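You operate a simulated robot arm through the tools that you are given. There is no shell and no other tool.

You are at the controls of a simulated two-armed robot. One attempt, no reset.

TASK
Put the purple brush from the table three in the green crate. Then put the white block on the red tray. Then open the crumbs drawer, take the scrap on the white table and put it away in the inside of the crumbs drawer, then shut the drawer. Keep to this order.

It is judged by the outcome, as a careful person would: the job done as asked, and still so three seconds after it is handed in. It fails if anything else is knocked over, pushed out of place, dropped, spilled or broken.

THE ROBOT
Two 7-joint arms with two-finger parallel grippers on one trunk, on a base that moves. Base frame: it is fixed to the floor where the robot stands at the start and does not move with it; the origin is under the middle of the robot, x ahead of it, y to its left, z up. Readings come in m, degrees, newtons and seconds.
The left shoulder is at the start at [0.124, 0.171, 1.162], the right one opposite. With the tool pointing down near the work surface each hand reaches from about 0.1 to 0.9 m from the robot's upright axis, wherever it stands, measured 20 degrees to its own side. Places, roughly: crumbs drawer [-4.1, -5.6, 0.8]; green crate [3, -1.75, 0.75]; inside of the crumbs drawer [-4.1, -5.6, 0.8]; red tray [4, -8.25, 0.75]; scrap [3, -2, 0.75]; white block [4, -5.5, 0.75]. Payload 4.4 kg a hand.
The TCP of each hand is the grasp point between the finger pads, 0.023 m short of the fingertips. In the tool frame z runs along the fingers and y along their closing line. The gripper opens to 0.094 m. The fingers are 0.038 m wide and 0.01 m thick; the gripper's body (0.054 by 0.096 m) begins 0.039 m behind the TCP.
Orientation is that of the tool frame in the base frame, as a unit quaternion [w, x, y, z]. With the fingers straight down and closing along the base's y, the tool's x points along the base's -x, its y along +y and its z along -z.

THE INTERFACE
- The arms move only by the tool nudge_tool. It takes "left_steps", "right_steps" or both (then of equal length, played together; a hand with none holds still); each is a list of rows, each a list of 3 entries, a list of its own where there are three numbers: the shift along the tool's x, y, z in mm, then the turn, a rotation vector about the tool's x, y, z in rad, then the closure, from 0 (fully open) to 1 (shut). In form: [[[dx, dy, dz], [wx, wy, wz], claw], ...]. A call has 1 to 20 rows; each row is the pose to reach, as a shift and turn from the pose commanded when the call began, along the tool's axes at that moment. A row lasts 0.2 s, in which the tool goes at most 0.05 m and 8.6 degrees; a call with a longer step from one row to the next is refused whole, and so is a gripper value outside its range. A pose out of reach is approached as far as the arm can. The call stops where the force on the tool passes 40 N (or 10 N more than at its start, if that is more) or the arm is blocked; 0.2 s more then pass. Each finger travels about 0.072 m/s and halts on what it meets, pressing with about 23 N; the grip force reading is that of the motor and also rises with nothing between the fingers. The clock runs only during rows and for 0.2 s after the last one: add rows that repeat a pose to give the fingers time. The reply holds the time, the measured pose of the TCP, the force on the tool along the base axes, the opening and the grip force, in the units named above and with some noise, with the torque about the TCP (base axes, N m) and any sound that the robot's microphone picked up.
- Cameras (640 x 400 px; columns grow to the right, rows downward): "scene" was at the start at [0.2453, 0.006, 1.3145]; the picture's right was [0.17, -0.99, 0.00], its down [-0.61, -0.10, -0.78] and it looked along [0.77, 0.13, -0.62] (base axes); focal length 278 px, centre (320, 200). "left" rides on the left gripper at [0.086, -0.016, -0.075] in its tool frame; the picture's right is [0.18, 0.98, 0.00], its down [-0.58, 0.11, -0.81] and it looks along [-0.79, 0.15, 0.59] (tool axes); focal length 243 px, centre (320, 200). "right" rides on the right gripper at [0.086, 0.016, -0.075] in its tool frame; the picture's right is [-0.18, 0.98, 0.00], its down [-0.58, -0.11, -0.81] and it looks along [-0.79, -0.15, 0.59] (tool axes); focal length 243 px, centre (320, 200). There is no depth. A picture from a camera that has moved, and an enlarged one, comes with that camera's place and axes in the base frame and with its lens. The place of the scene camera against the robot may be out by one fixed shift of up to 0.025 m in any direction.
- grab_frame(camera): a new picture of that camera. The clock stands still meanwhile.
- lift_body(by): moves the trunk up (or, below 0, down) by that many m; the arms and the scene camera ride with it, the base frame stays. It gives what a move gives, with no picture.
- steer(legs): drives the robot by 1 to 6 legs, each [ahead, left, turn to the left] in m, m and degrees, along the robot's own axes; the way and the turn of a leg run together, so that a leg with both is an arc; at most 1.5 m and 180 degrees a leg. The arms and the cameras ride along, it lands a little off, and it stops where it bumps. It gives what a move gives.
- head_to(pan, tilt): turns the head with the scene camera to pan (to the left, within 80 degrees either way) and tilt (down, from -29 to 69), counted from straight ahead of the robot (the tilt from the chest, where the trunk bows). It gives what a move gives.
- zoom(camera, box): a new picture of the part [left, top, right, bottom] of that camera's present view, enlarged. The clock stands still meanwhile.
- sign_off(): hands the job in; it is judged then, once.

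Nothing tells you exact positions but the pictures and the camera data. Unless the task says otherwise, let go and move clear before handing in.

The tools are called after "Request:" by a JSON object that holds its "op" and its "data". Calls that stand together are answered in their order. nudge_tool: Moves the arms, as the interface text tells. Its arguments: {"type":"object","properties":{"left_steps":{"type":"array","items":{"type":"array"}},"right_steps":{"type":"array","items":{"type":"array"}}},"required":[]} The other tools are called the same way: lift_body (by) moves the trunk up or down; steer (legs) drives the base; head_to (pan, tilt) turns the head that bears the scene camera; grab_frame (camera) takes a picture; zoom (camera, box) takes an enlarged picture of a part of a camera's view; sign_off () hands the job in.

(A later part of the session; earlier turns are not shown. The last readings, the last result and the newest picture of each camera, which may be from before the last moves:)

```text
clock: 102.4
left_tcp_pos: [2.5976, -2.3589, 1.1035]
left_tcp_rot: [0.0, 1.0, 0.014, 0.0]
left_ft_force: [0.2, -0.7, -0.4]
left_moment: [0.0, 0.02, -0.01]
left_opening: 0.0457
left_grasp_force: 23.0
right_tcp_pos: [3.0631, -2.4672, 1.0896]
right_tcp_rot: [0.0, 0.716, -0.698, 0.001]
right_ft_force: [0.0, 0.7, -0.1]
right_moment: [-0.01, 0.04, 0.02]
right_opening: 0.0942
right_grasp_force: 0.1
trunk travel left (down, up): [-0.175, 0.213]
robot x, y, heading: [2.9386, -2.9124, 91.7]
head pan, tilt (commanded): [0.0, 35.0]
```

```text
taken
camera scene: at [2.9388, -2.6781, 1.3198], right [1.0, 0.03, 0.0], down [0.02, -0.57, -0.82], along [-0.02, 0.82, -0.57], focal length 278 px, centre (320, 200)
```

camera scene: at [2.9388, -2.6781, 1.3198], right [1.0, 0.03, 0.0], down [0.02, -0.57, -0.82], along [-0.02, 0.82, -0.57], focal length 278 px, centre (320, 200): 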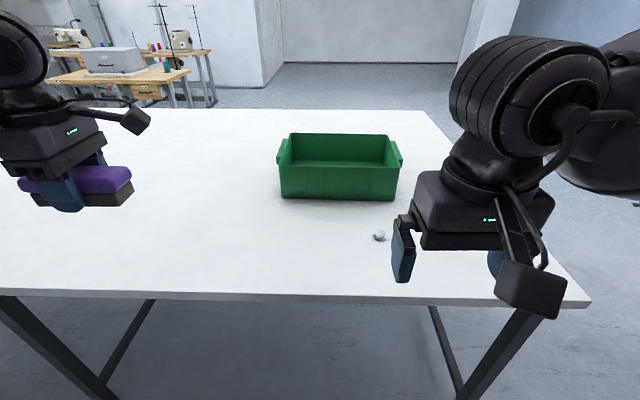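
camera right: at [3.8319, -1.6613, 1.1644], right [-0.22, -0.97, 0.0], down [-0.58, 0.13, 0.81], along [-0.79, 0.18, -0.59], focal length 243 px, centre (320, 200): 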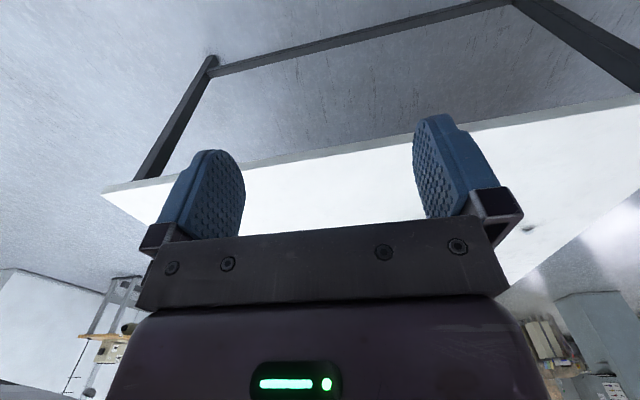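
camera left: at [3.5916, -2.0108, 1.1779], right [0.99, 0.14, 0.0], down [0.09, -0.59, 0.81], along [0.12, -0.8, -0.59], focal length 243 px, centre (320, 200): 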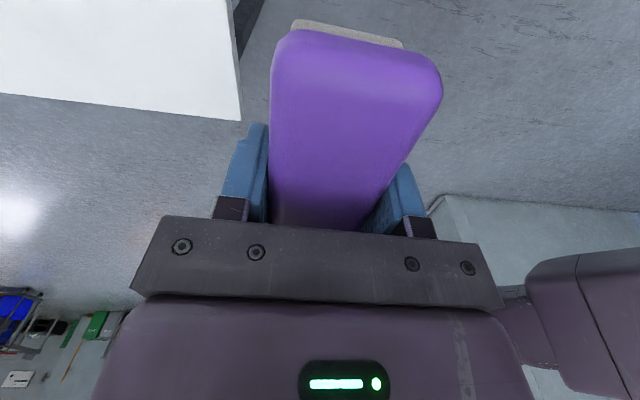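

Comparing the two views shows the white table top is higher (z ≈ 0.83): the crate is at about x 2.80–3.15, y −1.98…−1.72, the scrap near (3.08, −2.14). I'll shift right so the left hand faces the crate.

Request:
{"op": "steer", "data": {"legs": [[0, 0, -1.7], [0, -0.2, 0], [0.1, 0, 0]]}}

Request:
{"op": "head_to", "data": {"pan": 5, "tilt": 45}}

Request:
{"op": "grab_frame", "data": {"camera": "scene"}}

Request:
{"op": "grab_frame", "data": {"camera": "right"}}

```text
clock: 105.9
left_tcp_pos: [2.8139, -2.2482, 1.1033]
left_tcp_rot: [0.0, 1.0, -0.001, 0.001]
left_ft_force: [-0.1, -0.3, -1.9]
left_moment: [-0.03, -0.03, 0.03]
left_opening: 0.0459
left_grasp_force: 22.8
right_tcp_pos: [3.2754, -2.3729, 1.0892]
right_tcp_rot: [-0.001, -0.706, 0.708, 0.0]
right_ft_force: [0.1, -0.1, 0.0]
right_moment: [0.0, -0.01, 0.01]
right_opening: 0.094
right_grasp_force: 0.0
trunk travel left (down, up): [-0.175, 0.213]
robot x, y, heading: [3.1413, -2.8083, 89.9]
head pan, tilt (commanded): [0.0, 35.0]
```

```text
clock: 106.6
left_tcp_pos: [2.8144, -2.2489, 1.1041]
left_tcp_rot: [0.001, 1.0, -0.001, 0.0]
left_ft_force: [-0.4, 0.5, -0.3]
left_moment: [0.02, -0.02, 0.02]
left_opening: 0.0454
left_grasp_force: 22.8
right_tcp_pos: [3.2759, -2.3736, 1.088]
right_tcp_rot: [0.0, -0.706, 0.708, 0.0]
right_ft_force: [0.0, -0.6, 0.3]
right_moment: [-0.02, 0.0, -0.05]
right_opening: 0.0941
right_grasp_force: 0.0
trunk travel left (down, up): [-0.175, 0.213]
robot x, y, heading: [3.1384, -2.8121, 90.0]
head pan, tilt (commanded): [5.0, 45.0]
```

```text
taken
camera scene: at [3.1396, -2.5857, 1.3051], right [1.0, 0.09, 0.0], down [0.06, -0.7, -0.71], along [-0.06, 0.7, -0.71], focal length 278 px, centre (320, 200)
```

scene: 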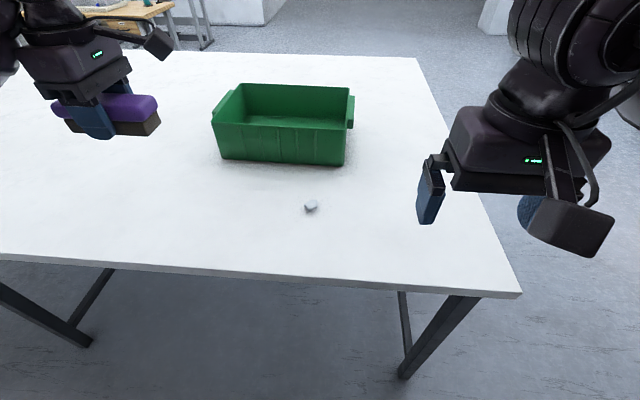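

```text
taken
camera right: at [3.2603, -2.4587, 1.1645], right [-0.98, 0.19, 0.0], down [0.11, 0.58, 0.81], along [0.15, 0.79, -0.59], focal length 243 px, centre (320, 200)
```

right: 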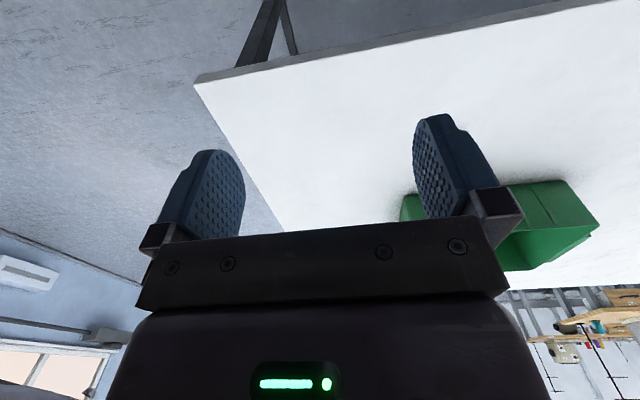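

Consistent: crate near wall y ≈ −1.985, centre ≈ (2.977, −1.868), rim z ≈ 0.94. I'll edge forward 8 cm and carry the brush over the crate at z ≈ 1.10.

Request:
{"op": "steer", "data": {"legs": [[0.09, 0, 0]]}}

```text
clock: 107.7
left_tcp_pos: [2.8159, -2.1592, 1.1028]
left_tcp_rot: [0.0, 1.0, -0.001, -0.001]
left_ft_force: [0.3, 0.4, -1.4]
left_moment: [-0.04, -0.02, 0.01]
left_opening: 0.0455
left_grasp_force: 23.3
right_tcp_pos: [3.2763, -2.2833, 1.089]
right_tcp_rot: [-0.001, -0.706, 0.708, 0.0]
right_ft_force: [0.6, -0.1, -0.1]
right_moment: [-0.03, -0.01, 0.01]
right_opening: 0.0942
right_grasp_force: 0.0
trunk travel left (down, up): [-0.175, 0.213]
robot x, y, heading: [3.1367, -2.7206, 89.8]
head pan, tilt (commanded): [5.0, 45.0]
```

Request:
{"op": "nudge_tool", "data": {"left_steps": [[[18, -35, 0], [0, 0, 0], 1], [[36, -70, 0], [0, 0, 0], 1], [[54, -105, 0], [0, 0, 0], 1], [[72, -140, 0], [0, 0, 0], 1], [[90, -175, 0], [0, 0, 0], 1], [[108, -210, 0], [0, 0, 0], 1], [[126, -245, 0], [0, 0, 0], 1], [[144, -279, 0], [0, 0, 0], 1], [[144, -279, 0], [0, 0, 0], 1]]}}

Request:
{"op": "grab_frame", "data": {"camera": "left"}}

Request:
{"op": "grab_frame", "data": {"camera": "scene"}}

```text
clock: 109.7
left_tcp_pos: [2.9597, -1.8815, 1.1043]
left_tcp_rot: [-0.001, 1.0, -0.002, 0.0]
left_ft_force: [-0.7, -0.5, -0.7]
left_moment: [0.03, 0.0, -0.04]
left_opening: 0.0455
left_grasp_force: 23.2
right_tcp_pos: [3.2744, -2.2844, 1.089]
right_tcp_rot: [0.0, -0.707, 0.707, 0.0]
right_ft_force: [0.1, 0.2, 0.2]
right_moment: [0.01, -0.01, 0.01]
right_opening: 0.094
right_grasp_force: 0.1
trunk travel left (down, up): [-0.175, 0.213]
robot x, y, heading: [3.141, -2.7202, 89.9]
head pan, tilt (commanded): [5.0, 45.0]
```

```text
taken
camera left: at [3.0464, -1.8648, 1.1781], right [0.18, -0.98, 0.0], down [-0.58, -0.11, 0.81], along [-0.79, -0.15, -0.59], focal length 243 px, centre (320, 200)
```

left: 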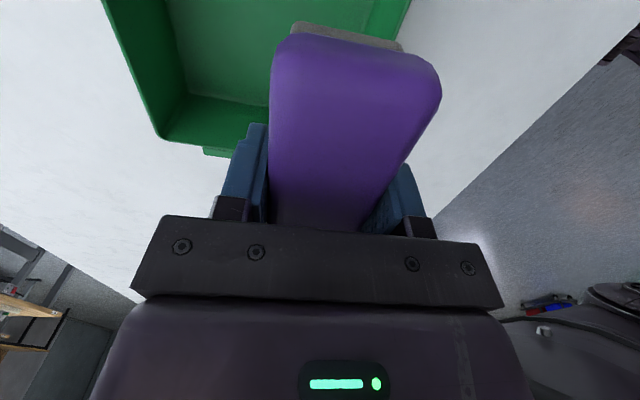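

```text
taken
camera scene: at [3.1389, -2.4966, 1.3051], right [1.0, 0.09, 0.0], down [0.06, -0.7, -0.71], along [-0.06, 0.7, -0.71], focal length 278 px, centre (320, 200)
```

scene: 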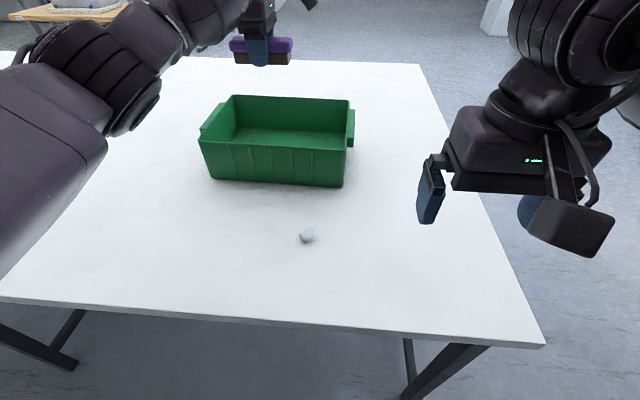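

The brush is above the crate; the wrist view puts the crate's y range at about −1.95…−1.70. I'll move 40 mm further in and lower partway, then check again.

Request:
{"op": "nudge_tool", "data": {"left_steps": [[[0, -20, 0], [0, 0, 0], 1], [[0, -40, 0], [0, 0, 0], 1], [[0, -40, 30], [0, 0, 0], 1], [[0, -40, 60], [0, 0, 0], 1], [[0, -40, 90], [0, 0, 0], 1], [[0, -40, 90], [0, 0, 0], 1]]}}

Request:
{"op": "grab_frame", "data": {"camera": "left"}}

Request:
{"op": "grab_frame", "data": {"camera": "scene"}}

```text
clock: 111.1
left_tcp_pos: [2.9574, -1.8499, 1.0145]
left_tcp_rot: [-0.001, 1.0, -0.001, 0.0]
left_ft_force: [-0.1, -0.5, -0.7]
left_moment: [0.03, 0.01, -0.02]
left_opening: 0.0458
left_grasp_force: 23.0
left hand out of reach, approached as far as the arm can: row 2, 3, 4, 5, 6
right_tcp_pos: [3.275, -2.2842, 1.0898]
right_tcp_rot: [0.001, -0.705, 0.709, 0.001]
right_ft_force: [1.1, 0.0, 0.0]
right_moment: [-0.03, 0.0, 0.05]
right_opening: 0.0943
right_grasp_force: 0.0
trunk travel left (down, up): [-0.175, 0.213]
robot x, y, heading: [3.1403, -2.7205, 90.0]
head pan, tilt (commanded): [5.0, 45.0]
```

```text
taken
camera left: at [3.0446, -1.8333, 1.089], right [0.18, -0.98, 0.0], down [-0.58, -0.11, 0.81], along [-0.79, -0.14, -0.59], focal length 243 px, centre (320, 200)
```

left: 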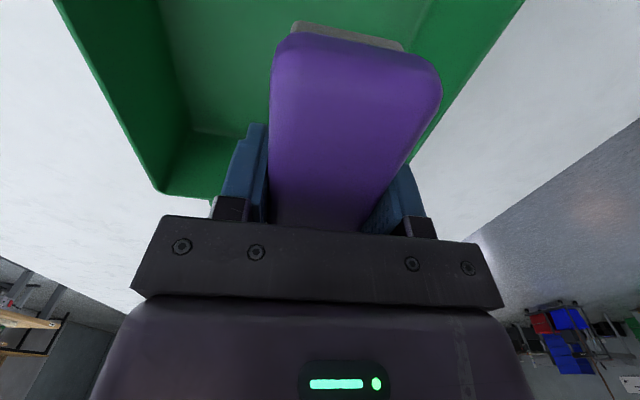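

```text
taken
camera scene: at [3.1399, -2.4974, 1.3054], right [1.0, 0.08, 0.0], down [0.06, -0.7, -0.71], along [-0.06, 0.7, -0.71], focal length 278 px, centre (320, 200)
```

scene: 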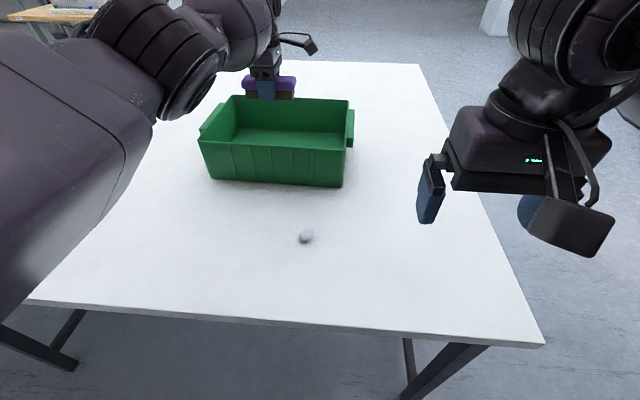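

The hand is near its reach limit at y ≈ −1.85, which is nicely inside the crate (walls at about −1.945 and −1.71). I'll lower further and watch the force.

Request:
{"op": "nudge_tool", "data": {"left_steps": [[[0, 8, 30], [0, 0, 0], 1], [[0, 8, 60], [0, 0, 0], 1], [[0, 8, 90], [0, 0, 0], 1], [[0, 8, 115], [0, 0, 0], 1], [[0, 8, 130], [0, 0, 0], 1], [[0, 8, 130], [0, 0, 0], 1]]}}

Request:
{"op": "grab_frame", "data": {"camera": "left"}}

Request:
{"op": "grab_frame", "data": {"camera": "scene"}}

```text
clock: 112.5
left_tcp_pos: [2.9566, -1.8618, 0.8856]
left_tcp_rot: [0.0, 1.0, -0.001, 0.001]
left_ft_force: [-0.6, 0.7, -0.5]
left_moment: [0.03, -0.04, -0.01]
left_opening: 0.0456
left_grasp_force: 23.1
left hand out of reach, approached as far as the arm can: row 1, 2, 5, 6
right_tcp_pos: [3.2767, -2.2847, 1.0888]
right_tcp_rot: [-0.001, -0.706, 0.708, 0.0]
right_ft_force: [0.2, 0.6, 0.5]
right_moment: [-0.01, 0.02, -0.01]
right_opening: 0.0939
right_grasp_force: 0.0
trunk travel left (down, up): [-0.175, 0.213]
robot x, y, heading: [3.1393, -2.7197, 89.9]
head pan, tilt (commanded): [5.0, 45.0]
```

```text
taken
camera left: at [3.0427, -1.8458, 0.9593], right [0.18, -0.98, 0.0], down [-0.58, -0.11, 0.81], along [-0.79, -0.15, -0.59], focal length 243 px, centre (320, 200)
```

left: 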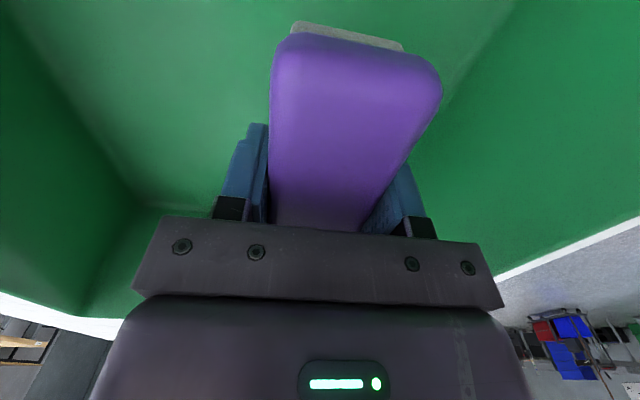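

```text
taken
camera scene: at [3.1395, -2.4963, 1.305], right [1.0, 0.09, 0.0], down [0.06, -0.7, -0.71], along [-0.06, 0.7, -0.71], focal length 278 px, centre (320, 200)
```

scene: 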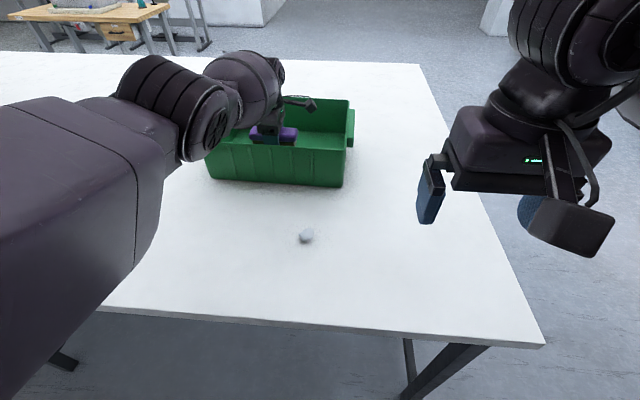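

The crate floor seems at z ≈ 0.82, so the brush bottom (≈ 0.853 − TCP) is 3 cm above it. I'll lower the trunk 2 cm to keep reach, then feel for the floor with the arm.

Request:
{"op": "lift_body", "data": {"by": -0.02}}

Request:
{"op": "nudge_tool", "data": {"left_steps": [[[0, 3, 3], [0, 0, 0], 1], [[0, 3, 6], [0, 0, 0], 1], [[0, 3, 9], [0, 0, 0], 1], [[0, 3, 9], [0, 0, 0], 1]]}}

```text
clock: 113.2
left_tcp_pos: [2.957, -1.863, 0.8303]
left_tcp_rot: [0.022, 1.0, -0.002, -0.001]
left_ft_force: [-2.6, 9.0, 28.2]
left_moment: [1.1, -0.04, 0.03]
left_opening: 0.0459
left_grasp_force: 22.9
right_tcp_pos: [3.277, -2.2857, 1.0713]
right_tcp_rot: [0.002, -0.706, 0.708, 0.002]
right_ft_force: [0.3, 0.4, 1.0]
right_moment: [0.0, 0.0, -0.01]
right_opening: 0.0942
right_grasp_force: 0.0
trunk travel left (down, up): [-0.155, 0.233]
robot x, y, heading: [3.14, -2.723, 89.7]
head pan, tilt (commanded): [5.0, 45.0]
```

```text
clock: 113.6
left_tcp_pos: [2.9569, -1.8618, 0.83]
left_tcp_rot: [0.019, 1.0, -0.002, 0.0]
left_ft_force: [-1.1, -6.6, 23.7]
left_moment: [0.62, -0.02, -0.01]
left_opening: 0.046
left_grasp_force: 23.3
right_tcp_pos: [3.2769, -2.285, 1.0697]
right_tcp_rot: [0.001, -0.706, 0.708, 0.002]
right_ft_force: [-0.5, -0.3, 0.1]
right_moment: [0.03, -0.02, 0.0]
right_opening: 0.0941
right_grasp_force: 0.1
trunk travel left (down, up): [-0.155, 0.233]
robot x, y, heading: [3.1397, -2.7195, 90.1]
head pan, tilt (commanded): [5.0, 45.0]
stopped in row 2 (left hand): the force on the tool passed its limit at 42 N (the readings are from after the stop); the commanded pose is now the measured one
```

The brush touched the crate floor (≈24 N upward). I'll ease up 3 mm, open the fingers, and raise straight up.

Request:
{"op": "nudge_tool", "data": {"left_steps": [[[0, 0, -3], [0, 0, 0], 1], [[0, 0, -3], [0, 0, 0], 0.8], [[0, 0, -3], [0, 0, 0], 0.5], [[0, 0, -3], [0, 0, 0], 0.3], [[0, 0, -3], [0, 0, 0], 0.3], [[0, 0, -3], [0, 0, 0], 0.3]]}}

Request:
{"op": "grab_frame", "data": {"camera": "left"}}

Request:
{"op": "grab_frame", "data": {"camera": "scene"}}

```text
clock: 115.0
left_tcp_pos: [2.9579, -1.8632, 0.8303]
left_tcp_rot: [0.023, 1.0, -0.001, -0.001]
left_ft_force: [-0.3, -8.2, 25.3]
left_moment: [0.8, -0.08, 0.0]
left_opening: 0.0614
left_grasp_force: 0.1
right_tcp_pos: [3.2759, -2.2859, 1.0709]
right_tcp_rot: [0.001, -0.706, 0.708, 0.002]
right_ft_force: [0.4, -0.4, 0.7]
right_moment: [-0.03, 0.02, 0.02]
right_opening: 0.0939
right_grasp_force: 0.1
trunk travel left (down, up): [-0.155, 0.233]
robot x, y, heading: [3.1373, -2.7204, 90.0]
head pan, tilt (commanded): [5.0, 45.0]
```

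```text
taken
camera left: at [3.0444, -1.8435, 0.904], right [0.18, -0.98, 0.04], down [-0.58, -0.07, 0.81], along [-0.79, -0.17, -0.58], focal length 243 px, centre (320, 200)
```

left: 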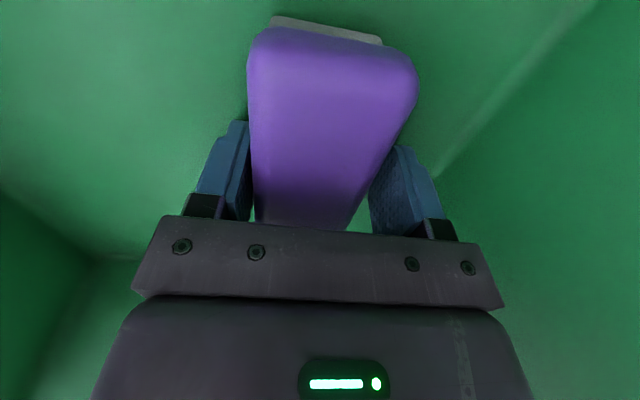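

```text
taken
camera scene: at [3.1403, -2.4796, 1.2828], right [1.0, 0.09, 0.0], down [0.06, -0.7, -0.71], along [-0.06, 0.71, -0.71], focal length 278 px, centre (320, 200)
```

scene: 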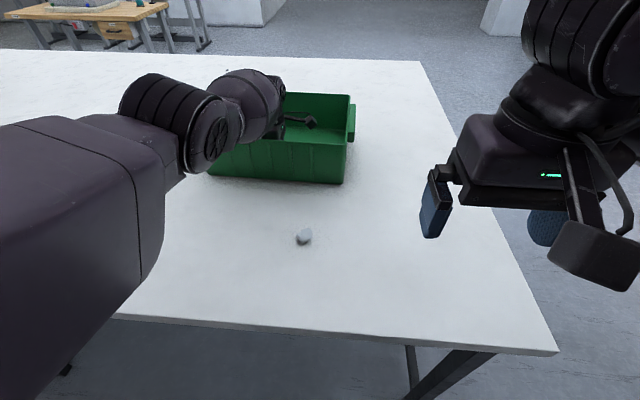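

The fingers are open around the brush, with fingertips lightly pressing on the crate floor. I'll raise the hand straight up.

Request:
{"op": "nudge_tool", "data": {"left_steps": [[[0, 0, -8], [0, 0, 0], 0.3], [[0, 0, -18], [0, 0, 0], 0.3], [[0, 0, -30], [0, 0, 0], 0.3], [[0, 0, -30], [0, 0, 0], 0.3]]}}

Request:
{"op": "grab_frame", "data": {"camera": "left"}}

```text
clock: 116.0
left_tcp_pos: [2.9568, -1.8555, 0.8551]
left_tcp_rot: [0.025, 1.0, -0.001, 0.0]
left_ft_force: [0.3, -0.2, 0.2]
left_moment: [0.02, 0.01, 0.02]
left_opening: 0.0657
left_grasp_force: 0.0
left hand out of reach, approached as far as the arm can: row 2, 3, 4
right_tcp_pos: [3.2764, -2.2835, 1.0695]
right_tcp_rot: [0.001, -0.706, 0.708, 0.0]
right_ft_force: [0.0, -1.1, 0.5]
right_moment: [0.01, 0.03, 0.0]
right_opening: 0.0938
right_grasp_force: 0.1
trunk travel left (down, up): [-0.155, 0.233]
robot x, y, heading: [3.1369, -2.7193, 89.8]
head pan, tilt (commanded): [5.0, 45.0]
```

```text
taken
camera left: at [3.0436, -1.8352, 0.9279], right [0.18, -0.98, 0.05], down [-0.58, -0.07, 0.81], along [-0.79, -0.18, -0.58], focal length 243 px, centre (320, 200)
```

left: 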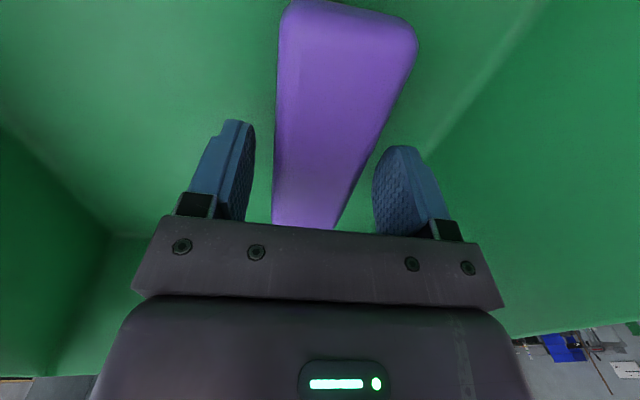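

The brush sits free in the crate. Raising the hand clear.

Request:
{"op": "nudge_tool", "data": {"left_steps": [[[0, 3, -30], [0, 0, 0], 0.3], [[0, 3, -60], [0, 0, 0], 0.3], [[0, 3, -95], [0, 0, 0], 0.3], [[0, 3, -130], [0, 0, 0], 0.3], [[0, 3, -170], [0, 0, 0], 0.3], [[0, 3, -210], [0, 0, 0], 0.3], [[0, 3, -240], [0, 0, 0], 0.3], [[0, 3, -240], [0, 0, 0], 0.3]]}}

Request:
{"op": "grab_frame", "data": {"camera": "scene"}}

Request:
{"op": "grab_frame", "data": {"camera": "left"}}

```text
clock: 117.8
left_tcp_pos: [2.9596, -1.8478, 1.096]
left_tcp_rot: [0.024, 1.0, -0.002, 0.001]
left_ft_force: [0.1, 0.8, 0.3]
left_moment: [-0.01, -0.01, 0.0]
left_opening: 0.0657
left_grasp_force: 0.0
left hand out of reach, approached as far as the arm can: row 1, 2, 3, 4, 5, 6
right_tcp_pos: [3.2769, -2.2829, 1.0679]
right_tcp_rot: [0.001, -0.706, 0.708, -0.001]
right_ft_force: [-0.5, 1.0, 0.5]
right_moment: [0.02, -0.01, 0.02]
right_opening: 0.0939
right_grasp_force: 0.1
trunk travel left (down, up): [-0.155, 0.233]
robot x, y, heading: [3.14, -2.7219, 90.0]
head pan, tilt (commanded): [5.0, 45.0]
```

```text
taken
camera scene: at [3.1398, -2.4758, 1.2817], right [1.0, 0.09, 0.0], down [0.06, -0.7, -0.71], along [-0.06, 0.7, -0.71], focal length 278 px, centre (320, 200)
```

scene: 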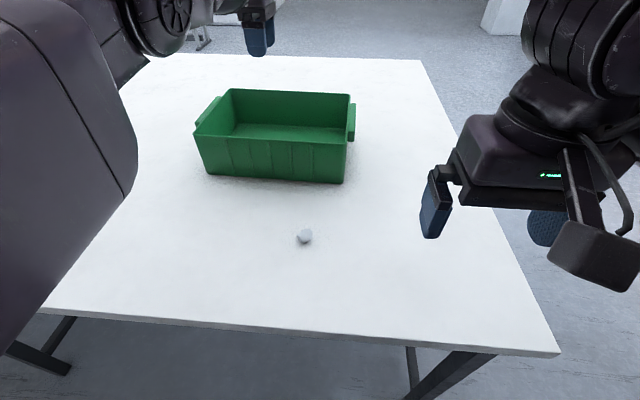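

```text
taken
camera left: at [3.045, -1.8266, 1.1687], right [0.18, -0.98, 0.05], down [-0.58, -0.07, 0.81], along [-0.79, -0.17, -0.58], focal length 243 px, centre (320, 200)
```

left: 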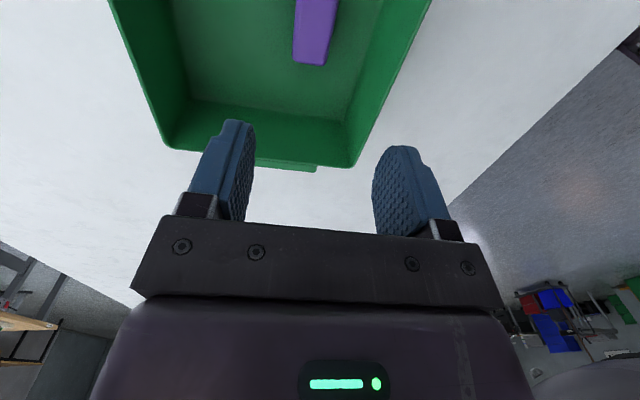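

The brush is in the green crate. I'll retract the left hand, restore the trunk height, and back away toward the white block's area.

Request:
{"op": "nudge_tool", "data": {"left_steps": [[[-18, 35, 0], [-0.006, 0, 0], 0.3], [[-36, 70, 0], [-0.012, 0, 0], 0.2], [[-54, 105, 0], [-0.018, 0, 0], 0.1], [[-72, 140, 0], [-0.024, 0, 0], 0], [[-90, 175, 0], [-0.03, 0, 0], 0], [[-108, 210, 0], [-0.036, 0, 0], 0], [[-126, 245, 0], [-0.042, 0, 0], 0], [[-144, 280, 0], [-0.048, 0, 0], 0], [[-144, 280, 0], [-0.048, 0, 0], 0]]}}

Request:
{"op": "lift_body", "data": {"by": 0.02}}

Request:
{"op": "steer", "data": {"legs": [[-0.35, 0, 0], [0, 0, -90]]}}

Request:
{"op": "head_to", "data": {"pan": -60, "tilt": 20}}

Request:
{"op": "grab_frame", "data": {"camera": "scene"}}

```text
clock: 119.8
left_tcp_pos: [2.7817, -1.8725, 1.1477]
left_tcp_rot: [0.048, 0.999, -0.001, -0.002]
left_ft_force: [0.0, -0.2, 0.0]
left_moment: [0.02, 0.03, 0.02]
left_opening: 0.0941
left_grasp_force: 0.1
left hand out of reach, approached as far as the arm can: row 1, 2, 3, 4, 5, 6, 7, 8, 9
right_tcp_pos: [3.2766, -2.2835, 1.0682]
right_tcp_rot: [0.0, -0.706, 0.709, 0.0]
right_ft_force: [1.0, 0.5, -0.8]
right_moment: [-0.03, -0.03, 0.01]
right_opening: 0.0939
right_grasp_force: 0.1
trunk travel left (down, up): [-0.155, 0.233]
robot x, y, heading: [3.1364, -2.7242, 89.6]
head pan, tilt (commanded): [5.0, 45.0]
```

```text
clock: 120.5
left_tcp_pos: [2.7801, -1.8861, 1.1979]
left_tcp_rot: [0.025, 1.0, -0.002, 0.0]
left_ft_force: [0.3, 1.1, -0.8]
left_moment: [-0.08, -0.01, 0.0]
left_opening: 0.0941
left_grasp_force: 0.1
right_tcp_pos: [3.2761, -2.2818, 1.0875]
right_tcp_rot: [0.0, -0.706, 0.709, -0.001]
right_ft_force: [0.5, 0.3, -1.1]
right_moment: [-0.04, -0.02, -0.03]
right_opening: 0.094
right_grasp_force: 0.1
trunk travel left (down, up): [-0.175, 0.213]
robot x, y, heading: [3.141, -2.7199, 89.8]
head pan, tilt (commanded): [5.0, 45.0]
```

```text
clock: 126.6
left_tcp_pos: [3.973, -2.7204, 1.2019]
left_tcp_rot: [-0.015, -0.704, 0.71, 0.016]
left_ft_force: [0.2, -0.4, -0.6]
left_moment: [-0.03, 0.01, -0.02]
left_opening: 0.0939
left_grasp_force: 0.0
right_tcp_pos: [3.576, -3.2136, 1.088]
right_tcp_rot: [0.0, 0.005, 1.0, 0.0]
right_ft_force: [0.4, -0.3, -0.3]
right_moment: [0.01, 0.01, -0.01]
right_opening: 0.0939
right_grasp_force: 0.0
trunk travel left (down, up): [-0.175, 0.213]
robot x, y, heading: [3.1349, -3.0733, -0.5]
head pan, tilt (commanded): [5.0, 45.0]
```

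```text
clock: 128.0
left_tcp_pos: [3.9732, -2.7195, 1.2025]
left_tcp_rot: [-0.014, -0.704, 0.71, 0.016]
left_ft_force: [-0.5, 0.4, 0.8]
left_moment: [0.01, -0.01, 0.0]
left_opening: 0.0939
left_grasp_force: 0.0
right_tcp_pos: [3.5752, -3.2131, 1.0885]
right_tcp_rot: [0.0, 0.004, 1.0, 0.0]
right_ft_force: [0.0, 0.1, -0.1]
right_moment: [0.0, 0.03, -0.01]
right_opening: 0.0939
right_grasp_force: 0.1
trunk travel left (down, up): [-0.175, 0.213]
robot x, y, heading: [3.1373, -3.0722, -0.5]
head pan, tilt (commanded): [-60.0, 20.0]
```

```text
taken
camera scene: at [3.3445, -3.164, 1.3437], right [-0.87, -0.49, 0.0], down [-0.17, 0.3, -0.94], along [0.46, -0.82, -0.34], focal length 278 px, centre (320, 200)
```

scene: 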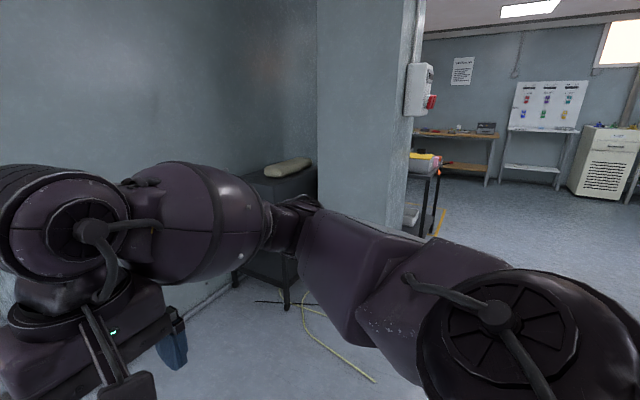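

The left arm stayed outstretched; I'll pull it back toward the body now before going on.

Request:
{"op": "nudge_tool", "data": {"left_steps": [[[0, 30, 0], [0, 0, 0], 0], [[0, 70, 0], [0, 0, 0], 0], [[0, 110, 0], [0, 0, 0], 0], [[0, 150, 0], [0, 0, 0], 0], [[0, 190, 0], [0, 0, 0], 0], [[0, 230, 0], [0, 0, 0], 0], [[0, 270, 0], [0, 0, 0], 0], [[0, 310, 0], [0, 0, 0], 0], [[0, 340, 0], [0, 0, 0], 0], [[0, 340, 0], [0, 0, 0], 0]]}}

Request:
{"op": "head_to", "data": {"pan": 20, "tilt": 30}}

Request:
{"op": "grab_frame", "data": {"camera": "scene"}}

```text
clock: 130.2
left_tcp_pos: [3.9265, -2.6494, 1.2904]
left_tcp_rot: [-0.015, -0.705, 0.709, 0.017]
left_ft_force: [-0.4, -0.1, 0.1]
left_moment: [0.0, 0.0, 0.03]
left_opening: 0.0943
left_grasp_force: 0.0
left hand out of reach, approached as far as the arm can: row 1, 2, 3, 4, 5, 6, 7, 8, 9, 10
right_tcp_pos: [3.5752, -3.2134, 1.0888]
right_tcp_rot: [0.001, 0.004, 1.0, 0.0]
right_ft_force: [0.1, 0.5, 0.0]
right_moment: [0.01, 0.0, 0.0]
right_opening: 0.0941
right_grasp_force: 0.0
trunk travel left (down, up): [-0.175, 0.213]
robot x, y, heading: [3.138, -3.0767, -0.2]
head pan, tilt (commanded): [-60.0, 20.0]
```

```text
clock: 131.7
left_tcp_pos: [3.9269, -2.6488, 1.2911]
left_tcp_rot: [-0.015, -0.704, 0.71, 0.017]
left_ft_force: [-0.3, -0.9, -0.1]
left_moment: [0.0, 0.0, 0.03]
left_opening: 0.0941
left_grasp_force: 0.1
right_tcp_pos: [3.5756, -3.2136, 1.0895]
right_tcp_rot: [0.0, 0.004, 1.0, 0.001]
right_ft_force: [0.3, 0.5, -0.5]
right_moment: [0.02, 0.03, 0.0]
right_opening: 0.0944
right_grasp_force: 0.0
trunk travel left (down, up): [-0.175, 0.213]
robot x, y, heading: [3.1403, -3.0777, -0.4]
head pan, tilt (commanded): [20.0, 30.0]
```

```text
taken
camera scene: at [3.3837, -3.0528, 1.3276], right [0.33, -0.94, 0.0], down [-0.47, -0.17, -0.87], along [0.82, 0.29, -0.5], focal length 278 px, centre (320, 200)
```

scene: 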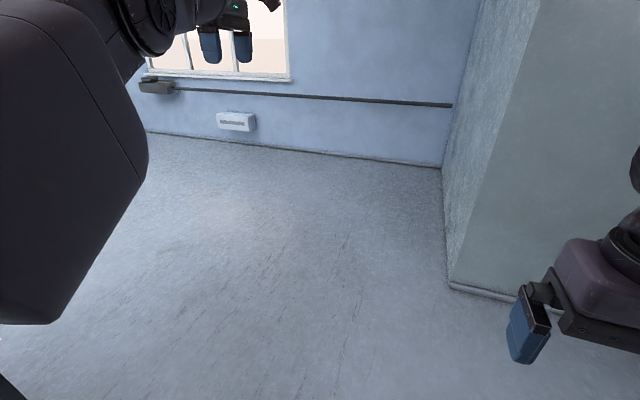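

The left arm's solver seems caught near a limit. I'll try bringing it back down and inward toward its earlier comfortable pose.

Request:
{"op": "nudge_tool", "data": {"left_steps": [[[10, 0, 30], [0, 0, 0], 0], [[20, 0, 60], [0, 0, 0], 0], [[30, 0, 90], [0, 0, 0], 0], [[40, 0, 120], [0, 0, 0], 0], [[40, 0, 120], [0, 0, 0], 0]]}}

```text
clock: 132.9
left_tcp_pos: [3.9674, -2.6787, 1.1875]
left_tcp_rot: [-0.015, -0.704, 0.71, 0.015]
left_ft_force: [0.5, 0.6, -0.3]
left_moment: [0.02, -0.02, -0.02]
left_opening: 0.0943
left_grasp_force: 0.1
left hand out of reach, approached as far as the arm can: row 1, 2, 3, 4, 5
right_tcp_pos: [3.5746, -3.214, 1.0895]
right_tcp_rot: [0.002, 0.004, 1.0, 0.001]
right_ft_force: [0.0, -0.5, -0.1]
right_moment: [-0.05, 0.0, 0.0]
right_opening: 0.0937
right_grasp_force: 0.1
trunk travel left (down, up): [-0.175, 0.213]
robot x, y, heading: [3.14, -3.0729, -0.3]
head pan, tilt (commanded): [20.0, 30.0]
```

Request:
{"op": "head_to", "data": {"pan": 45, "tilt": 10}}

Request:
{"op": "grab_frame", "data": {"camera": "scene"}}

Request:
{"op": "grab_frame", "data": {"camera": "left"}}

```text
clock: 133.8
left_tcp_pos: [3.9675, -2.68, 1.1861]
left_tcp_rot: [-0.016, -0.704, 0.71, 0.016]
left_ft_force: [-0.3, 1.1, 0.7]
left_moment: [0.01, -0.01, 0.0]
left_opening: 0.0941
left_grasp_force: 0.0
right_tcp_pos: [3.5746, -3.2134, 1.0894]
right_tcp_rot: [0.0, 0.005, 1.0, 0.0]
right_ft_force: [-0.7, 1.1, -0.3]
right_moment: [-0.01, -0.02, -0.01]
right_opening: 0.094
right_grasp_force: 0.1
trunk travel left (down, up): [-0.175, 0.213]
robot x, y, heading: [3.1366, -3.0714, -0.5]
head pan, tilt (commanded): [45.0, 10.0]
```

```text
taken
camera scene: at [3.3648, -3.0179, 1.3599], right [0.7, -0.71, 0.0], down [-0.12, -0.12, -0.98], along [0.7, 0.69, -0.17], focal length 278 px, centre (320, 200)
```

scene: 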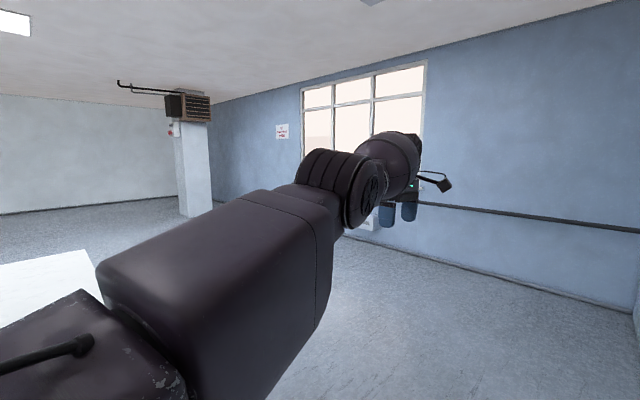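

```text
taken
camera left: at [3.9866, -2.7653, 1.2597], right [-0.98, -0.18, 0.04], down [-0.07, 0.58, 0.81], along [-0.17, 0.79, -0.58], focal length 243 px, centre (320, 200)
```

left: 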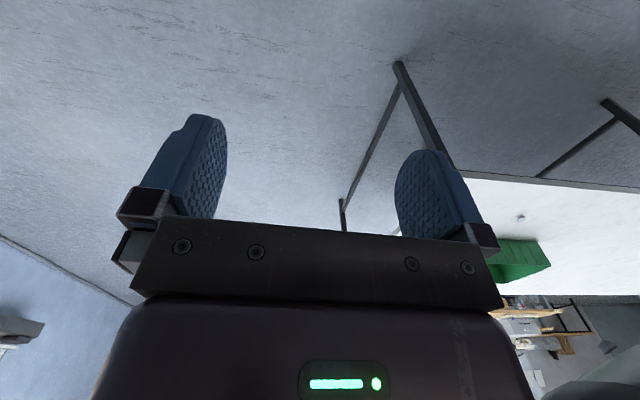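

The arm is fully straight (elbow singularity). I'll command a purely radial pull toward the shoulder to bend the elbow.

Request:
{"op": "nudge_tool", "data": {"left_steps": [[[9, 27, 9], [0, 0, 0], 0], [[18, 55, 18], [0, 0, 0], 0], [[27, 82, 27], [0, 0, 0], 0], [[36, 110, 36], [0, 0, 0], 0], [[45, 137, 45], [0, 0, 0], 0], [[54, 164, 54], [0, 0, 0], 0], [[63, 192, 63], [0, 0, 0], 0], [[63, 192, 63], [0, 0, 0], 0], [[63, 192, 63], [0, 0, 0], 0], [[63, 192, 63], [0, 0, 0], 0]]}}

```text
clock: 136.0
left_tcp_pos: [3.9693, -2.6838, 1.1846]
left_tcp_rot: [-0.016, -0.704, 0.71, 0.016]
left_ft_force: [0.1, 0.9, 0.0]
left_moment: [-0.01, -0.01, -0.02]
left_opening: 0.0939
left_grasp_force: 0.1
left hand out of reach, approached as far as the arm can: row 1, 2, 3, 4, 5, 6, 7, 8, 9, 10
right_tcp_pos: [3.5744, -3.2126, 1.0888]
right_tcp_rot: [-0.001, 0.004, 1.0, 0.0]
right_ft_force: [-0.1, -0.2, -0.9]
right_moment: [-0.02, 0.0, 0.0]
right_opening: 0.094
right_grasp_force: 0.0
trunk travel left (down, up): [-0.175, 0.213]
robot x, y, heading: [3.1357, -3.0783, -0.6]
head pan, tilt (commanded): [45.0, 10.0]
```

The solver is stuck; a commanded tilt should engage the elbow. I'll tilt the fingers forward while pulling back.

Request:
{"op": "nudge_tool", "data": {"left_steps": [[[9, 27, 9], [0.13, 0, 0], 0], [[18, 55, 18], [0.26, 0, 0], 0], [[27, 82, 27], [0.39, 0, 0], 0], [[36, 110, 36], [0.52, 0, 0], 0], [[45, 137, 45], [0.65, 0, 0], 0], [[54, 164, 54], [0.65, 0, 0], 0], [[63, 192, 63], [0.65, 0, 0], 0], [[63, 192, 63], [0.65, 0, 0], 0]]}}

```text
clock: 137.8
left_tcp_pos: [4.0691, -2.6675, 1.1896]
left_tcp_rot: [0.21, -0.672, 0.679, -0.21]
left_ft_force: [0.0, 0.0, -0.8]
left_moment: [0.0, 0.02, 0.03]
left_opening: 0.0941
left_grasp_force: 0.0
left hand out of reach, approached as far as the arm can: row 1, 2, 3, 4, 5, 6, 7, 8
right_tcp_pos: [3.5767, -3.2143, 1.0889]
right_tcp_rot: [0.0, 0.004, 1.0, 0.0]
right_ft_force: [0.4, -0.5, -0.7]
right_moment: [0.03, 0.0, -0.02]
right_opening: 0.0938
right_grasp_force: 0.1
trunk travel left (down, up): [-0.175, 0.213]
robot x, y, heading: [3.1367, -3.0727, -0.4]
head pan, tilt (commanded): [45.0, 10.0]
```

Request:
{"op": "nudge_tool", "data": {"left_steps": [[[9, 20, 9], [-0.14, 0, 0], 0], [[18, 40, 18], [-0.28, 0, 0], 0], [[27, 60, 27], [-0.42, 0, 0], 0], [[36, 80, 36], [-0.56, 0, 0], 0], [[45, 100, 45], [-0.7, 0, 0], 0], [[54, 120, 54], [-0.84, 0, 0], 0], [[63, 140, 63], [-0.98, 0, 0], 0], [[63, 160, 63], [-1.12, 0, 0], 0], [[63, 180, 63], [-1.26, 0, 0], 0], [[63, 180, 63], [-1.26, 0, 0], 0]]}}

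Request:
{"op": "grab_frame", "data": {"camera": "scene"}}

```text
clock: 140.0
left_tcp_pos: [3.9436, -2.7219, 1.0483]
left_tcp_rot: [-0.132, -0.692, 0.698, 0.132]
left_ft_force: [0.0, 0.0, -0.3]
left_moment: [0.0, 0.02, -0.02]
left_opening: 0.0941
left_grasp_force: 0.1
left hand out of reach, approached as far as the arm can: row 1, 2, 3, 4, 5, 6, 7, 8, 9, 10
right_tcp_pos: [3.5748, -3.2117, 1.0885]
right_tcp_rot: [0.0, 0.004, 1.0, 0.0]
right_ft_force: [1.3, 0.0, 0.1]
right_moment: [0.02, 0.0, 0.02]
right_opening: 0.094
right_grasp_force: 0.0
trunk travel left (down, up): [-0.175, 0.213]
robot x, y, heading: [3.1397, -3.0751, -0.2]
head pan, tilt (commanded): [45.0, 10.0]
```

```text
taken
camera scene: at [3.3649, -3.0179, 1.3599], right [0.7, -0.71, 0.0], down [-0.12, -0.12, -0.98], along [0.7, 0.69, -0.17], focal length 278 px, centre (320, 200)
```

scene: 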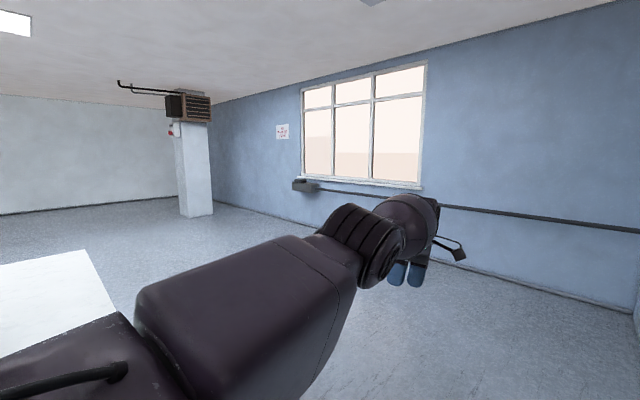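

Request:
{"op": "nudge_tool", "data": {"left_steps": [[[0, 20, 0], [0, 0, 0.14], 0], [[0, 40, 0], [0, 0, 0.28], 0], [[0, 60, 0], [0, 0, 0.42], 0], [[0, 80, 0], [0, 0, 0.56], 0], [[0, 100, 0], [0, 0, 0.7], 0], [[0, 120, 0], [0, 0, 0.84], 0], [[0, 140, 0], [0, 0, 0.98], 0], [[0, 160, 0], [0, 0, 1.12], 0], [[0, 180, 0], [0, 0, 1.26], 0], [[0, 200, 0], [0, 0, 1.26], 0], [[0, 200, 0], [0, 0, 1.26], 0]]}}

Request:
{"op": "grab_frame", "data": {"camera": "scene"}}

```text
clock: 142.4
left_tcp_pos: [3.7581, -2.7173, 1.1195]
left_tcp_rot: [-0.185, -0.148, 0.971, 0.03]
left_ft_force: [-0.1, 0.4, 0.5]
left_moment: [0.02, -0.01, 0.01]
left_opening: 0.094
left_grasp_force: 0.0
left hand out of reach, approached as far as the arm can: row 1, 2, 3, 4, 5, 6
right_tcp_pos: [3.5772, -3.2132, 1.0881]
right_tcp_rot: [-0.001, 0.003, 1.0, 0.001]
right_ft_force: [-0.1, -0.5, -0.6]
right_moment: [0.0, 0.0, -0.02]
right_opening: 0.094
right_grasp_force: 0.0
trunk travel left (down, up): [-0.175, 0.213]
robot x, y, heading: [3.1394, -3.0746, -0.5]
head pan, tilt (commanded): [45.0, 10.0]
```

```text
taken
camera scene: at [3.3663, -3.0174, 1.3594], right [0.7, -0.71, 0.0], down [-0.12, -0.12, -0.98], along [0.7, 0.69, -0.17], focal length 278 px, centre (320, 200)
```

scene: 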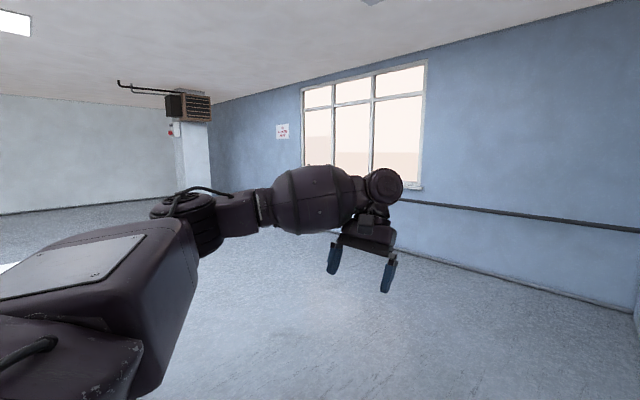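

The elbow is bent again. I'll now bring the left hand to its standard pose (fingers down, near the body).

Request:
{"op": "nudge_tool", "data": {"left_steps": [[[21, -4, 16], [0.012, -0.075, 0.06], 0], [[42, -7, 32], [0.024, -0.15, 0.12], 0], [[63, -11, 48], [0.037, -0.224, 0.179], 0], [[84, -14, 64], [0.049, -0.299, 0.239], 0], [[105, -18, 80], [0.061, -0.374, 0.299], 0], [[105, -18, 80], [0.061, -0.374, 0.299], 0]]}}

Request:
{"op": "head_to", "data": {"pan": -45, "tilt": 15}}

Request:
{"op": "grab_frame", "data": {"camera": "scene"}}

```text
clock: 143.8
left_tcp_pos: [3.6403, -2.7666, 1.0805]
left_tcp_rot: [0.002, -0.001, 1.0, 0.001]
left_ft_force: [0.2, -0.2, -0.8]
left_moment: [0.0, 0.02, 0.0]
left_opening: 0.094
left_grasp_force: 0.1
right_tcp_pos: [3.5751, -3.2129, 1.0889]
right_tcp_rot: [0.0, 0.005, 1.0, -0.001]
right_ft_force: [0.2, 0.0, -0.4]
right_moment: [0.0, -0.03, 0.01]
right_opening: 0.0939
right_grasp_force: 0.1
trunk travel left (down, up): [-0.175, 0.213]
robot x, y, heading: [3.1391, -3.0727, -0.2]
head pan, tilt (commanded): [45.0, 10.0]
```

```text
clock: 145.4
left_tcp_pos: [3.6397, -2.7665, 1.0817]
left_tcp_rot: [0.0, 0.0, 1.0, 0.001]
left_ft_force: [0.3, 0.2, -0.6]
left_moment: [-0.02, 0.0, 0.01]
left_opening: 0.0942
left_grasp_force: 0.2
right_tcp_pos: [3.5747, -3.2132, 1.0892]
right_tcp_rot: [-0.001, 0.004, 1.0, 0.0]
right_ft_force: [0.6, 0.3, -0.1]
right_moment: [0.01, -0.02, 0.0]
right_opening: 0.0941
right_grasp_force: 0.1
trunk travel left (down, up): [-0.175, 0.213]
robot x, y, heading: [3.1401, -3.0721, -0.4]
head pan, tilt (commanded): [-45.0, 15.0]
```

```text
taken
camera scene: at [3.3641, -3.1496, 1.3518], right [-0.71, -0.7, 0.0], down [-0.18, 0.18, -0.97], along [0.68, -0.69, -0.26], focal length 278 px, centre (320, 200)
```

scene: 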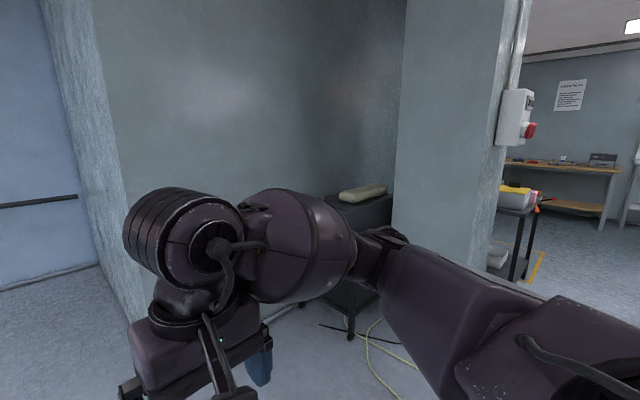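

The left arm is back to normal. Now I'll turn to face −y and look for the white block near (4, −5.5).

Request:
{"op": "steer", "data": {"legs": [[-0.25, 0, 0], [0, 0, -90]]}}

Request:
{"op": "head_to", "data": {"pan": 15, "tilt": 15}}

Request:
{"op": "grab_frame", "data": {"camera": "scene"}}

```text
clock: 151.1
left_tcp_pos: [3.1926, -3.5745, 1.0805]
left_tcp_rot: [0.0, 0.709, 0.705, 0.0]
left_ft_force: [-0.2, 1.4, 0.8]
left_moment: [-0.03, 0.02, -0.02]
left_opening: 0.0938
left_grasp_force: 0.0
right_tcp_pos: [2.7456, -3.5093, 1.0888]
right_tcp_rot: [-0.001, 0.711, 0.703, -0.001]
right_ft_force: [-0.1, 0.4, -0.1]
right_moment: [0.01, -0.03, -0.01]
right_opening: 0.094
right_grasp_force: 0.0
trunk travel left (down, up): [-0.175, 0.213]
robot x, y, heading: [2.8903, -3.0698, -90.7]
head pan, tilt (commanded): [-45.0, 15.0]
```

```text
clock: 152.4
left_tcp_pos: [3.1921, -3.5736, 1.0801]
left_tcp_rot: [0.0, 0.708, 0.706, -0.001]
left_ft_force: [0.5, -1.9, 0.6]
left_moment: [-0.02, -0.03, 0.03]
left_opening: 0.0938
left_grasp_force: 0.0
right_tcp_pos: [2.7463, -3.5092, 1.0893]
right_tcp_rot: [-0.001, 0.712, 0.702, 0.0]
right_ft_force: [0.1, 0.2, 0.1]
right_moment: [-0.02, 0.01, 0.04]
right_opening: 0.0938
right_grasp_force: 0.0
trunk travel left (down, up): [-0.175, 0.213]
robot x, y, heading: [2.8871, -3.0694, -90.6]
head pan, tilt (commanded): [15.0, 15.0]
```

```text
taken
camera scene: at [2.9167, -3.3231, 1.3518], right [-0.97, -0.25, 0.0], down [-0.06, 0.25, -0.97], along [0.24, -0.94, -0.26], focal length 278 px, centre (320, 200)
```

scene: 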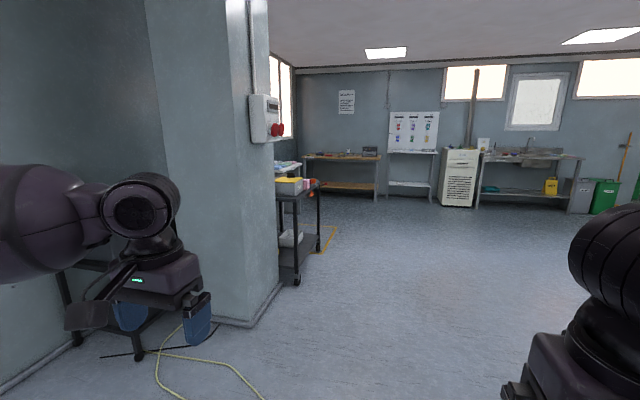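

There's a pillar at (3.8, −4.8…−5.3) and a small stand just beyond it near (3.7–4, −5.5). I'll drive along −y and then face +x to view it.

Request:
{"op": "steer", "data": {"legs": [[1.2, 0, 0], [1.25, 0.0, 0]]}}

Request:
{"op": "head_to", "data": {"pan": 60, "tilt": 20}}

Request:
{"op": "grab_frame", "data": {"camera": "scene"}}

Request:
{"op": "head_to", "data": {"pan": 10, "tilt": 20}}

Request:
{"op": "grab_frame", "data": {"camera": "scene"}}

```text
clock: 164.3
left_tcp_pos: [3.1792, -6.0142, 1.0808]
left_tcp_rot: [0.001, 0.705, 0.709, -0.001]
left_ft_force: [0.8, 0.2, -0.3]
left_moment: [-0.01, -0.01, 0.03]
left_opening: 0.0938
left_grasp_force: 0.0
right_tcp_pos: [2.7321, -5.9542, 1.0898]
right_tcp_rot: [0.001, 0.707, 0.707, 0.0]
right_ft_force: [1.0, -1.5, 0.1]
right_moment: [-0.01, 0.04, -0.01]
right_opening: 0.094
right_grasp_force: 0.0
trunk travel left (down, up): [-0.175, 0.213]
robot x, y, heading: [2.8679, -5.5135, -90.3]
head pan, tilt (commanded): [15.0, 15.0]
```

```text
clock: 165.5
left_tcp_pos: [3.1787, -6.0151, 1.0813]
left_tcp_rot: [0.001, 0.705, 0.709, -0.001]
left_ft_force: [0.0, -0.5, -0.1]
left_moment: [0.01, -0.01, 0.0]
left_opening: 0.0938
left_grasp_force: 0.0
right_tcp_pos: [2.731, -5.954, 1.0895]
right_tcp_rot: [0.001, 0.708, 0.706, 0.0]
right_ft_force: [0.9, 0.4, -0.6]
right_moment: [-0.04, 0.02, -0.03]
right_opening: 0.0941
right_grasp_force: 0.0
trunk travel left (down, up): [-0.175, 0.213]
robot x, y, heading: [2.8664, -5.5129, -90.2]
head pan, tilt (commanded): [60.0, 20.0]
```

```text
taken
camera scene: at [2.9569, -5.7235, 1.3437], right [-0.5, -0.87, 0.0], down [-0.3, 0.17, -0.94], along [0.81, -0.47, -0.34], focal length 278 px, centre (320, 200)
```

scene: 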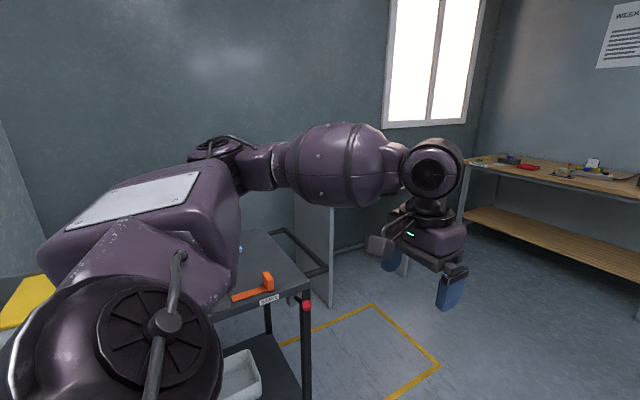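

```text
clock: 166.7
left_tcp_pos: [3.1787, -6.0162, 1.08]
left_tcp_rot: [0.001, 0.705, 0.71, -0.001]
left_ft_force: [0.8, 0.0, -0.1]
left_moment: [-0.01, 0.01, -0.02]
left_opening: 0.0942
left_grasp_force: 0.0
right_tcp_pos: [2.7317, -5.9537, 1.0891]
right_tcp_rot: [0.0, 0.707, 0.707, 0.0]
right_ft_force: [0.7, -0.5, 1.0]
right_moment: [-0.01, 0.01, 0.01]
right_opening: 0.0938
right_grasp_force: 0.0
trunk travel left (down, up): [-0.175, 0.213]
robot x, y, heading: [2.8674, -5.5161, -90.2]
head pan, tilt (commanded): [10.0, 20.0]
```

```text
taken
camera scene: at [2.8925, -5.7685, 1.3437], right [-0.98, -0.17, 0.0], down [-0.06, 0.34, -0.94], along [0.16, -0.93, -0.34], focal length 278 px, centre (320, 200)
```

scene: 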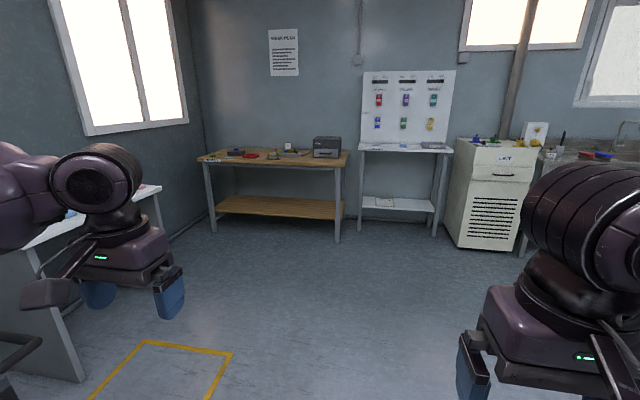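

Request:
{"op": "steer", "data": {"legs": [[0, -0.2, 0], [0, 0, 90]]}}

Request:
{"op": "head_to", "data": {"pan": 0, "tilt": 25}}

Request:
{"op": "grab_frame", "data": {"camera": "scene"}}

```text
clock: 172.9
left_tcp_pos: [3.1637, -5.2002, 1.0813]
left_tcp_rot: [0.0, -0.009, 1.0, 0.0]
left_ft_force: [-1.1, 0.6, -0.4]
left_moment: [0.01, 0.01, -0.01]
left_opening: 0.0943
left_grasp_force: 0.0
right_tcp_pos: [3.1083, -5.6473, 1.0881]
right_tcp_rot: [0.0, -0.004, 1.0, 0.0]
right_ft_force: [-0.7, 0.7, -0.3]
right_moment: [0.0, 0.03, 0.04]
right_opening: 0.0939
right_grasp_force: 0.0
trunk travel left (down, up): [-0.175, 0.213]
robot x, y, heading: [2.6687, -5.5155, 0.3]
head pan, tilt (commanded): [10.0, 20.0]
```

```text
clock: 173.6
left_tcp_pos: [3.1646, -5.1999, 1.081]
left_tcp_rot: [0.001, -0.009, 1.0, 0.0]
left_ft_force: [-0.7, 0.2, -0.5]
left_moment: [0.02, 0.01, 0.0]
left_opening: 0.0941
left_grasp_force: 0.2
right_tcp_pos: [3.1071, -5.648, 1.0894]
right_tcp_rot: [0.0, -0.005, 1.0, 0.0]
right_ft_force: [0.0, 0.5, 0.1]
right_moment: [-0.01, -0.01, -0.01]
right_opening: 0.094
right_grasp_force: 0.1
trunk travel left (down, up): [-0.175, 0.213]
robot x, y, heading: [2.6717, -5.5134, 0.4]
head pan, tilt (commanded): [0.0, 25.0]
```

```text
taken
camera scene: at [2.9209, -5.5215, 1.3356], right [0.01, -1.0, 0.0], down [-0.42, 0.0, -0.91], along [0.91, 0.01, -0.42], focal length 278 px, centre (320, 200)
```

scene: 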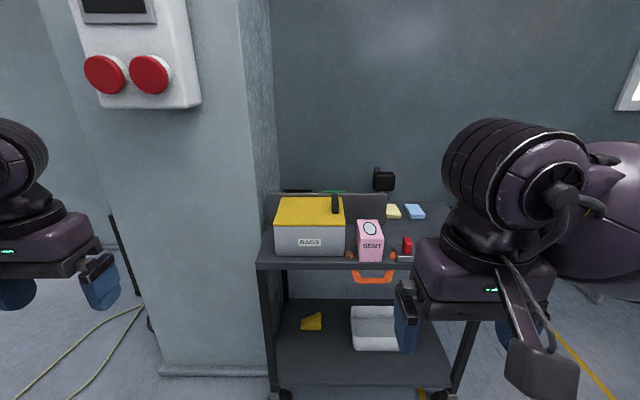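

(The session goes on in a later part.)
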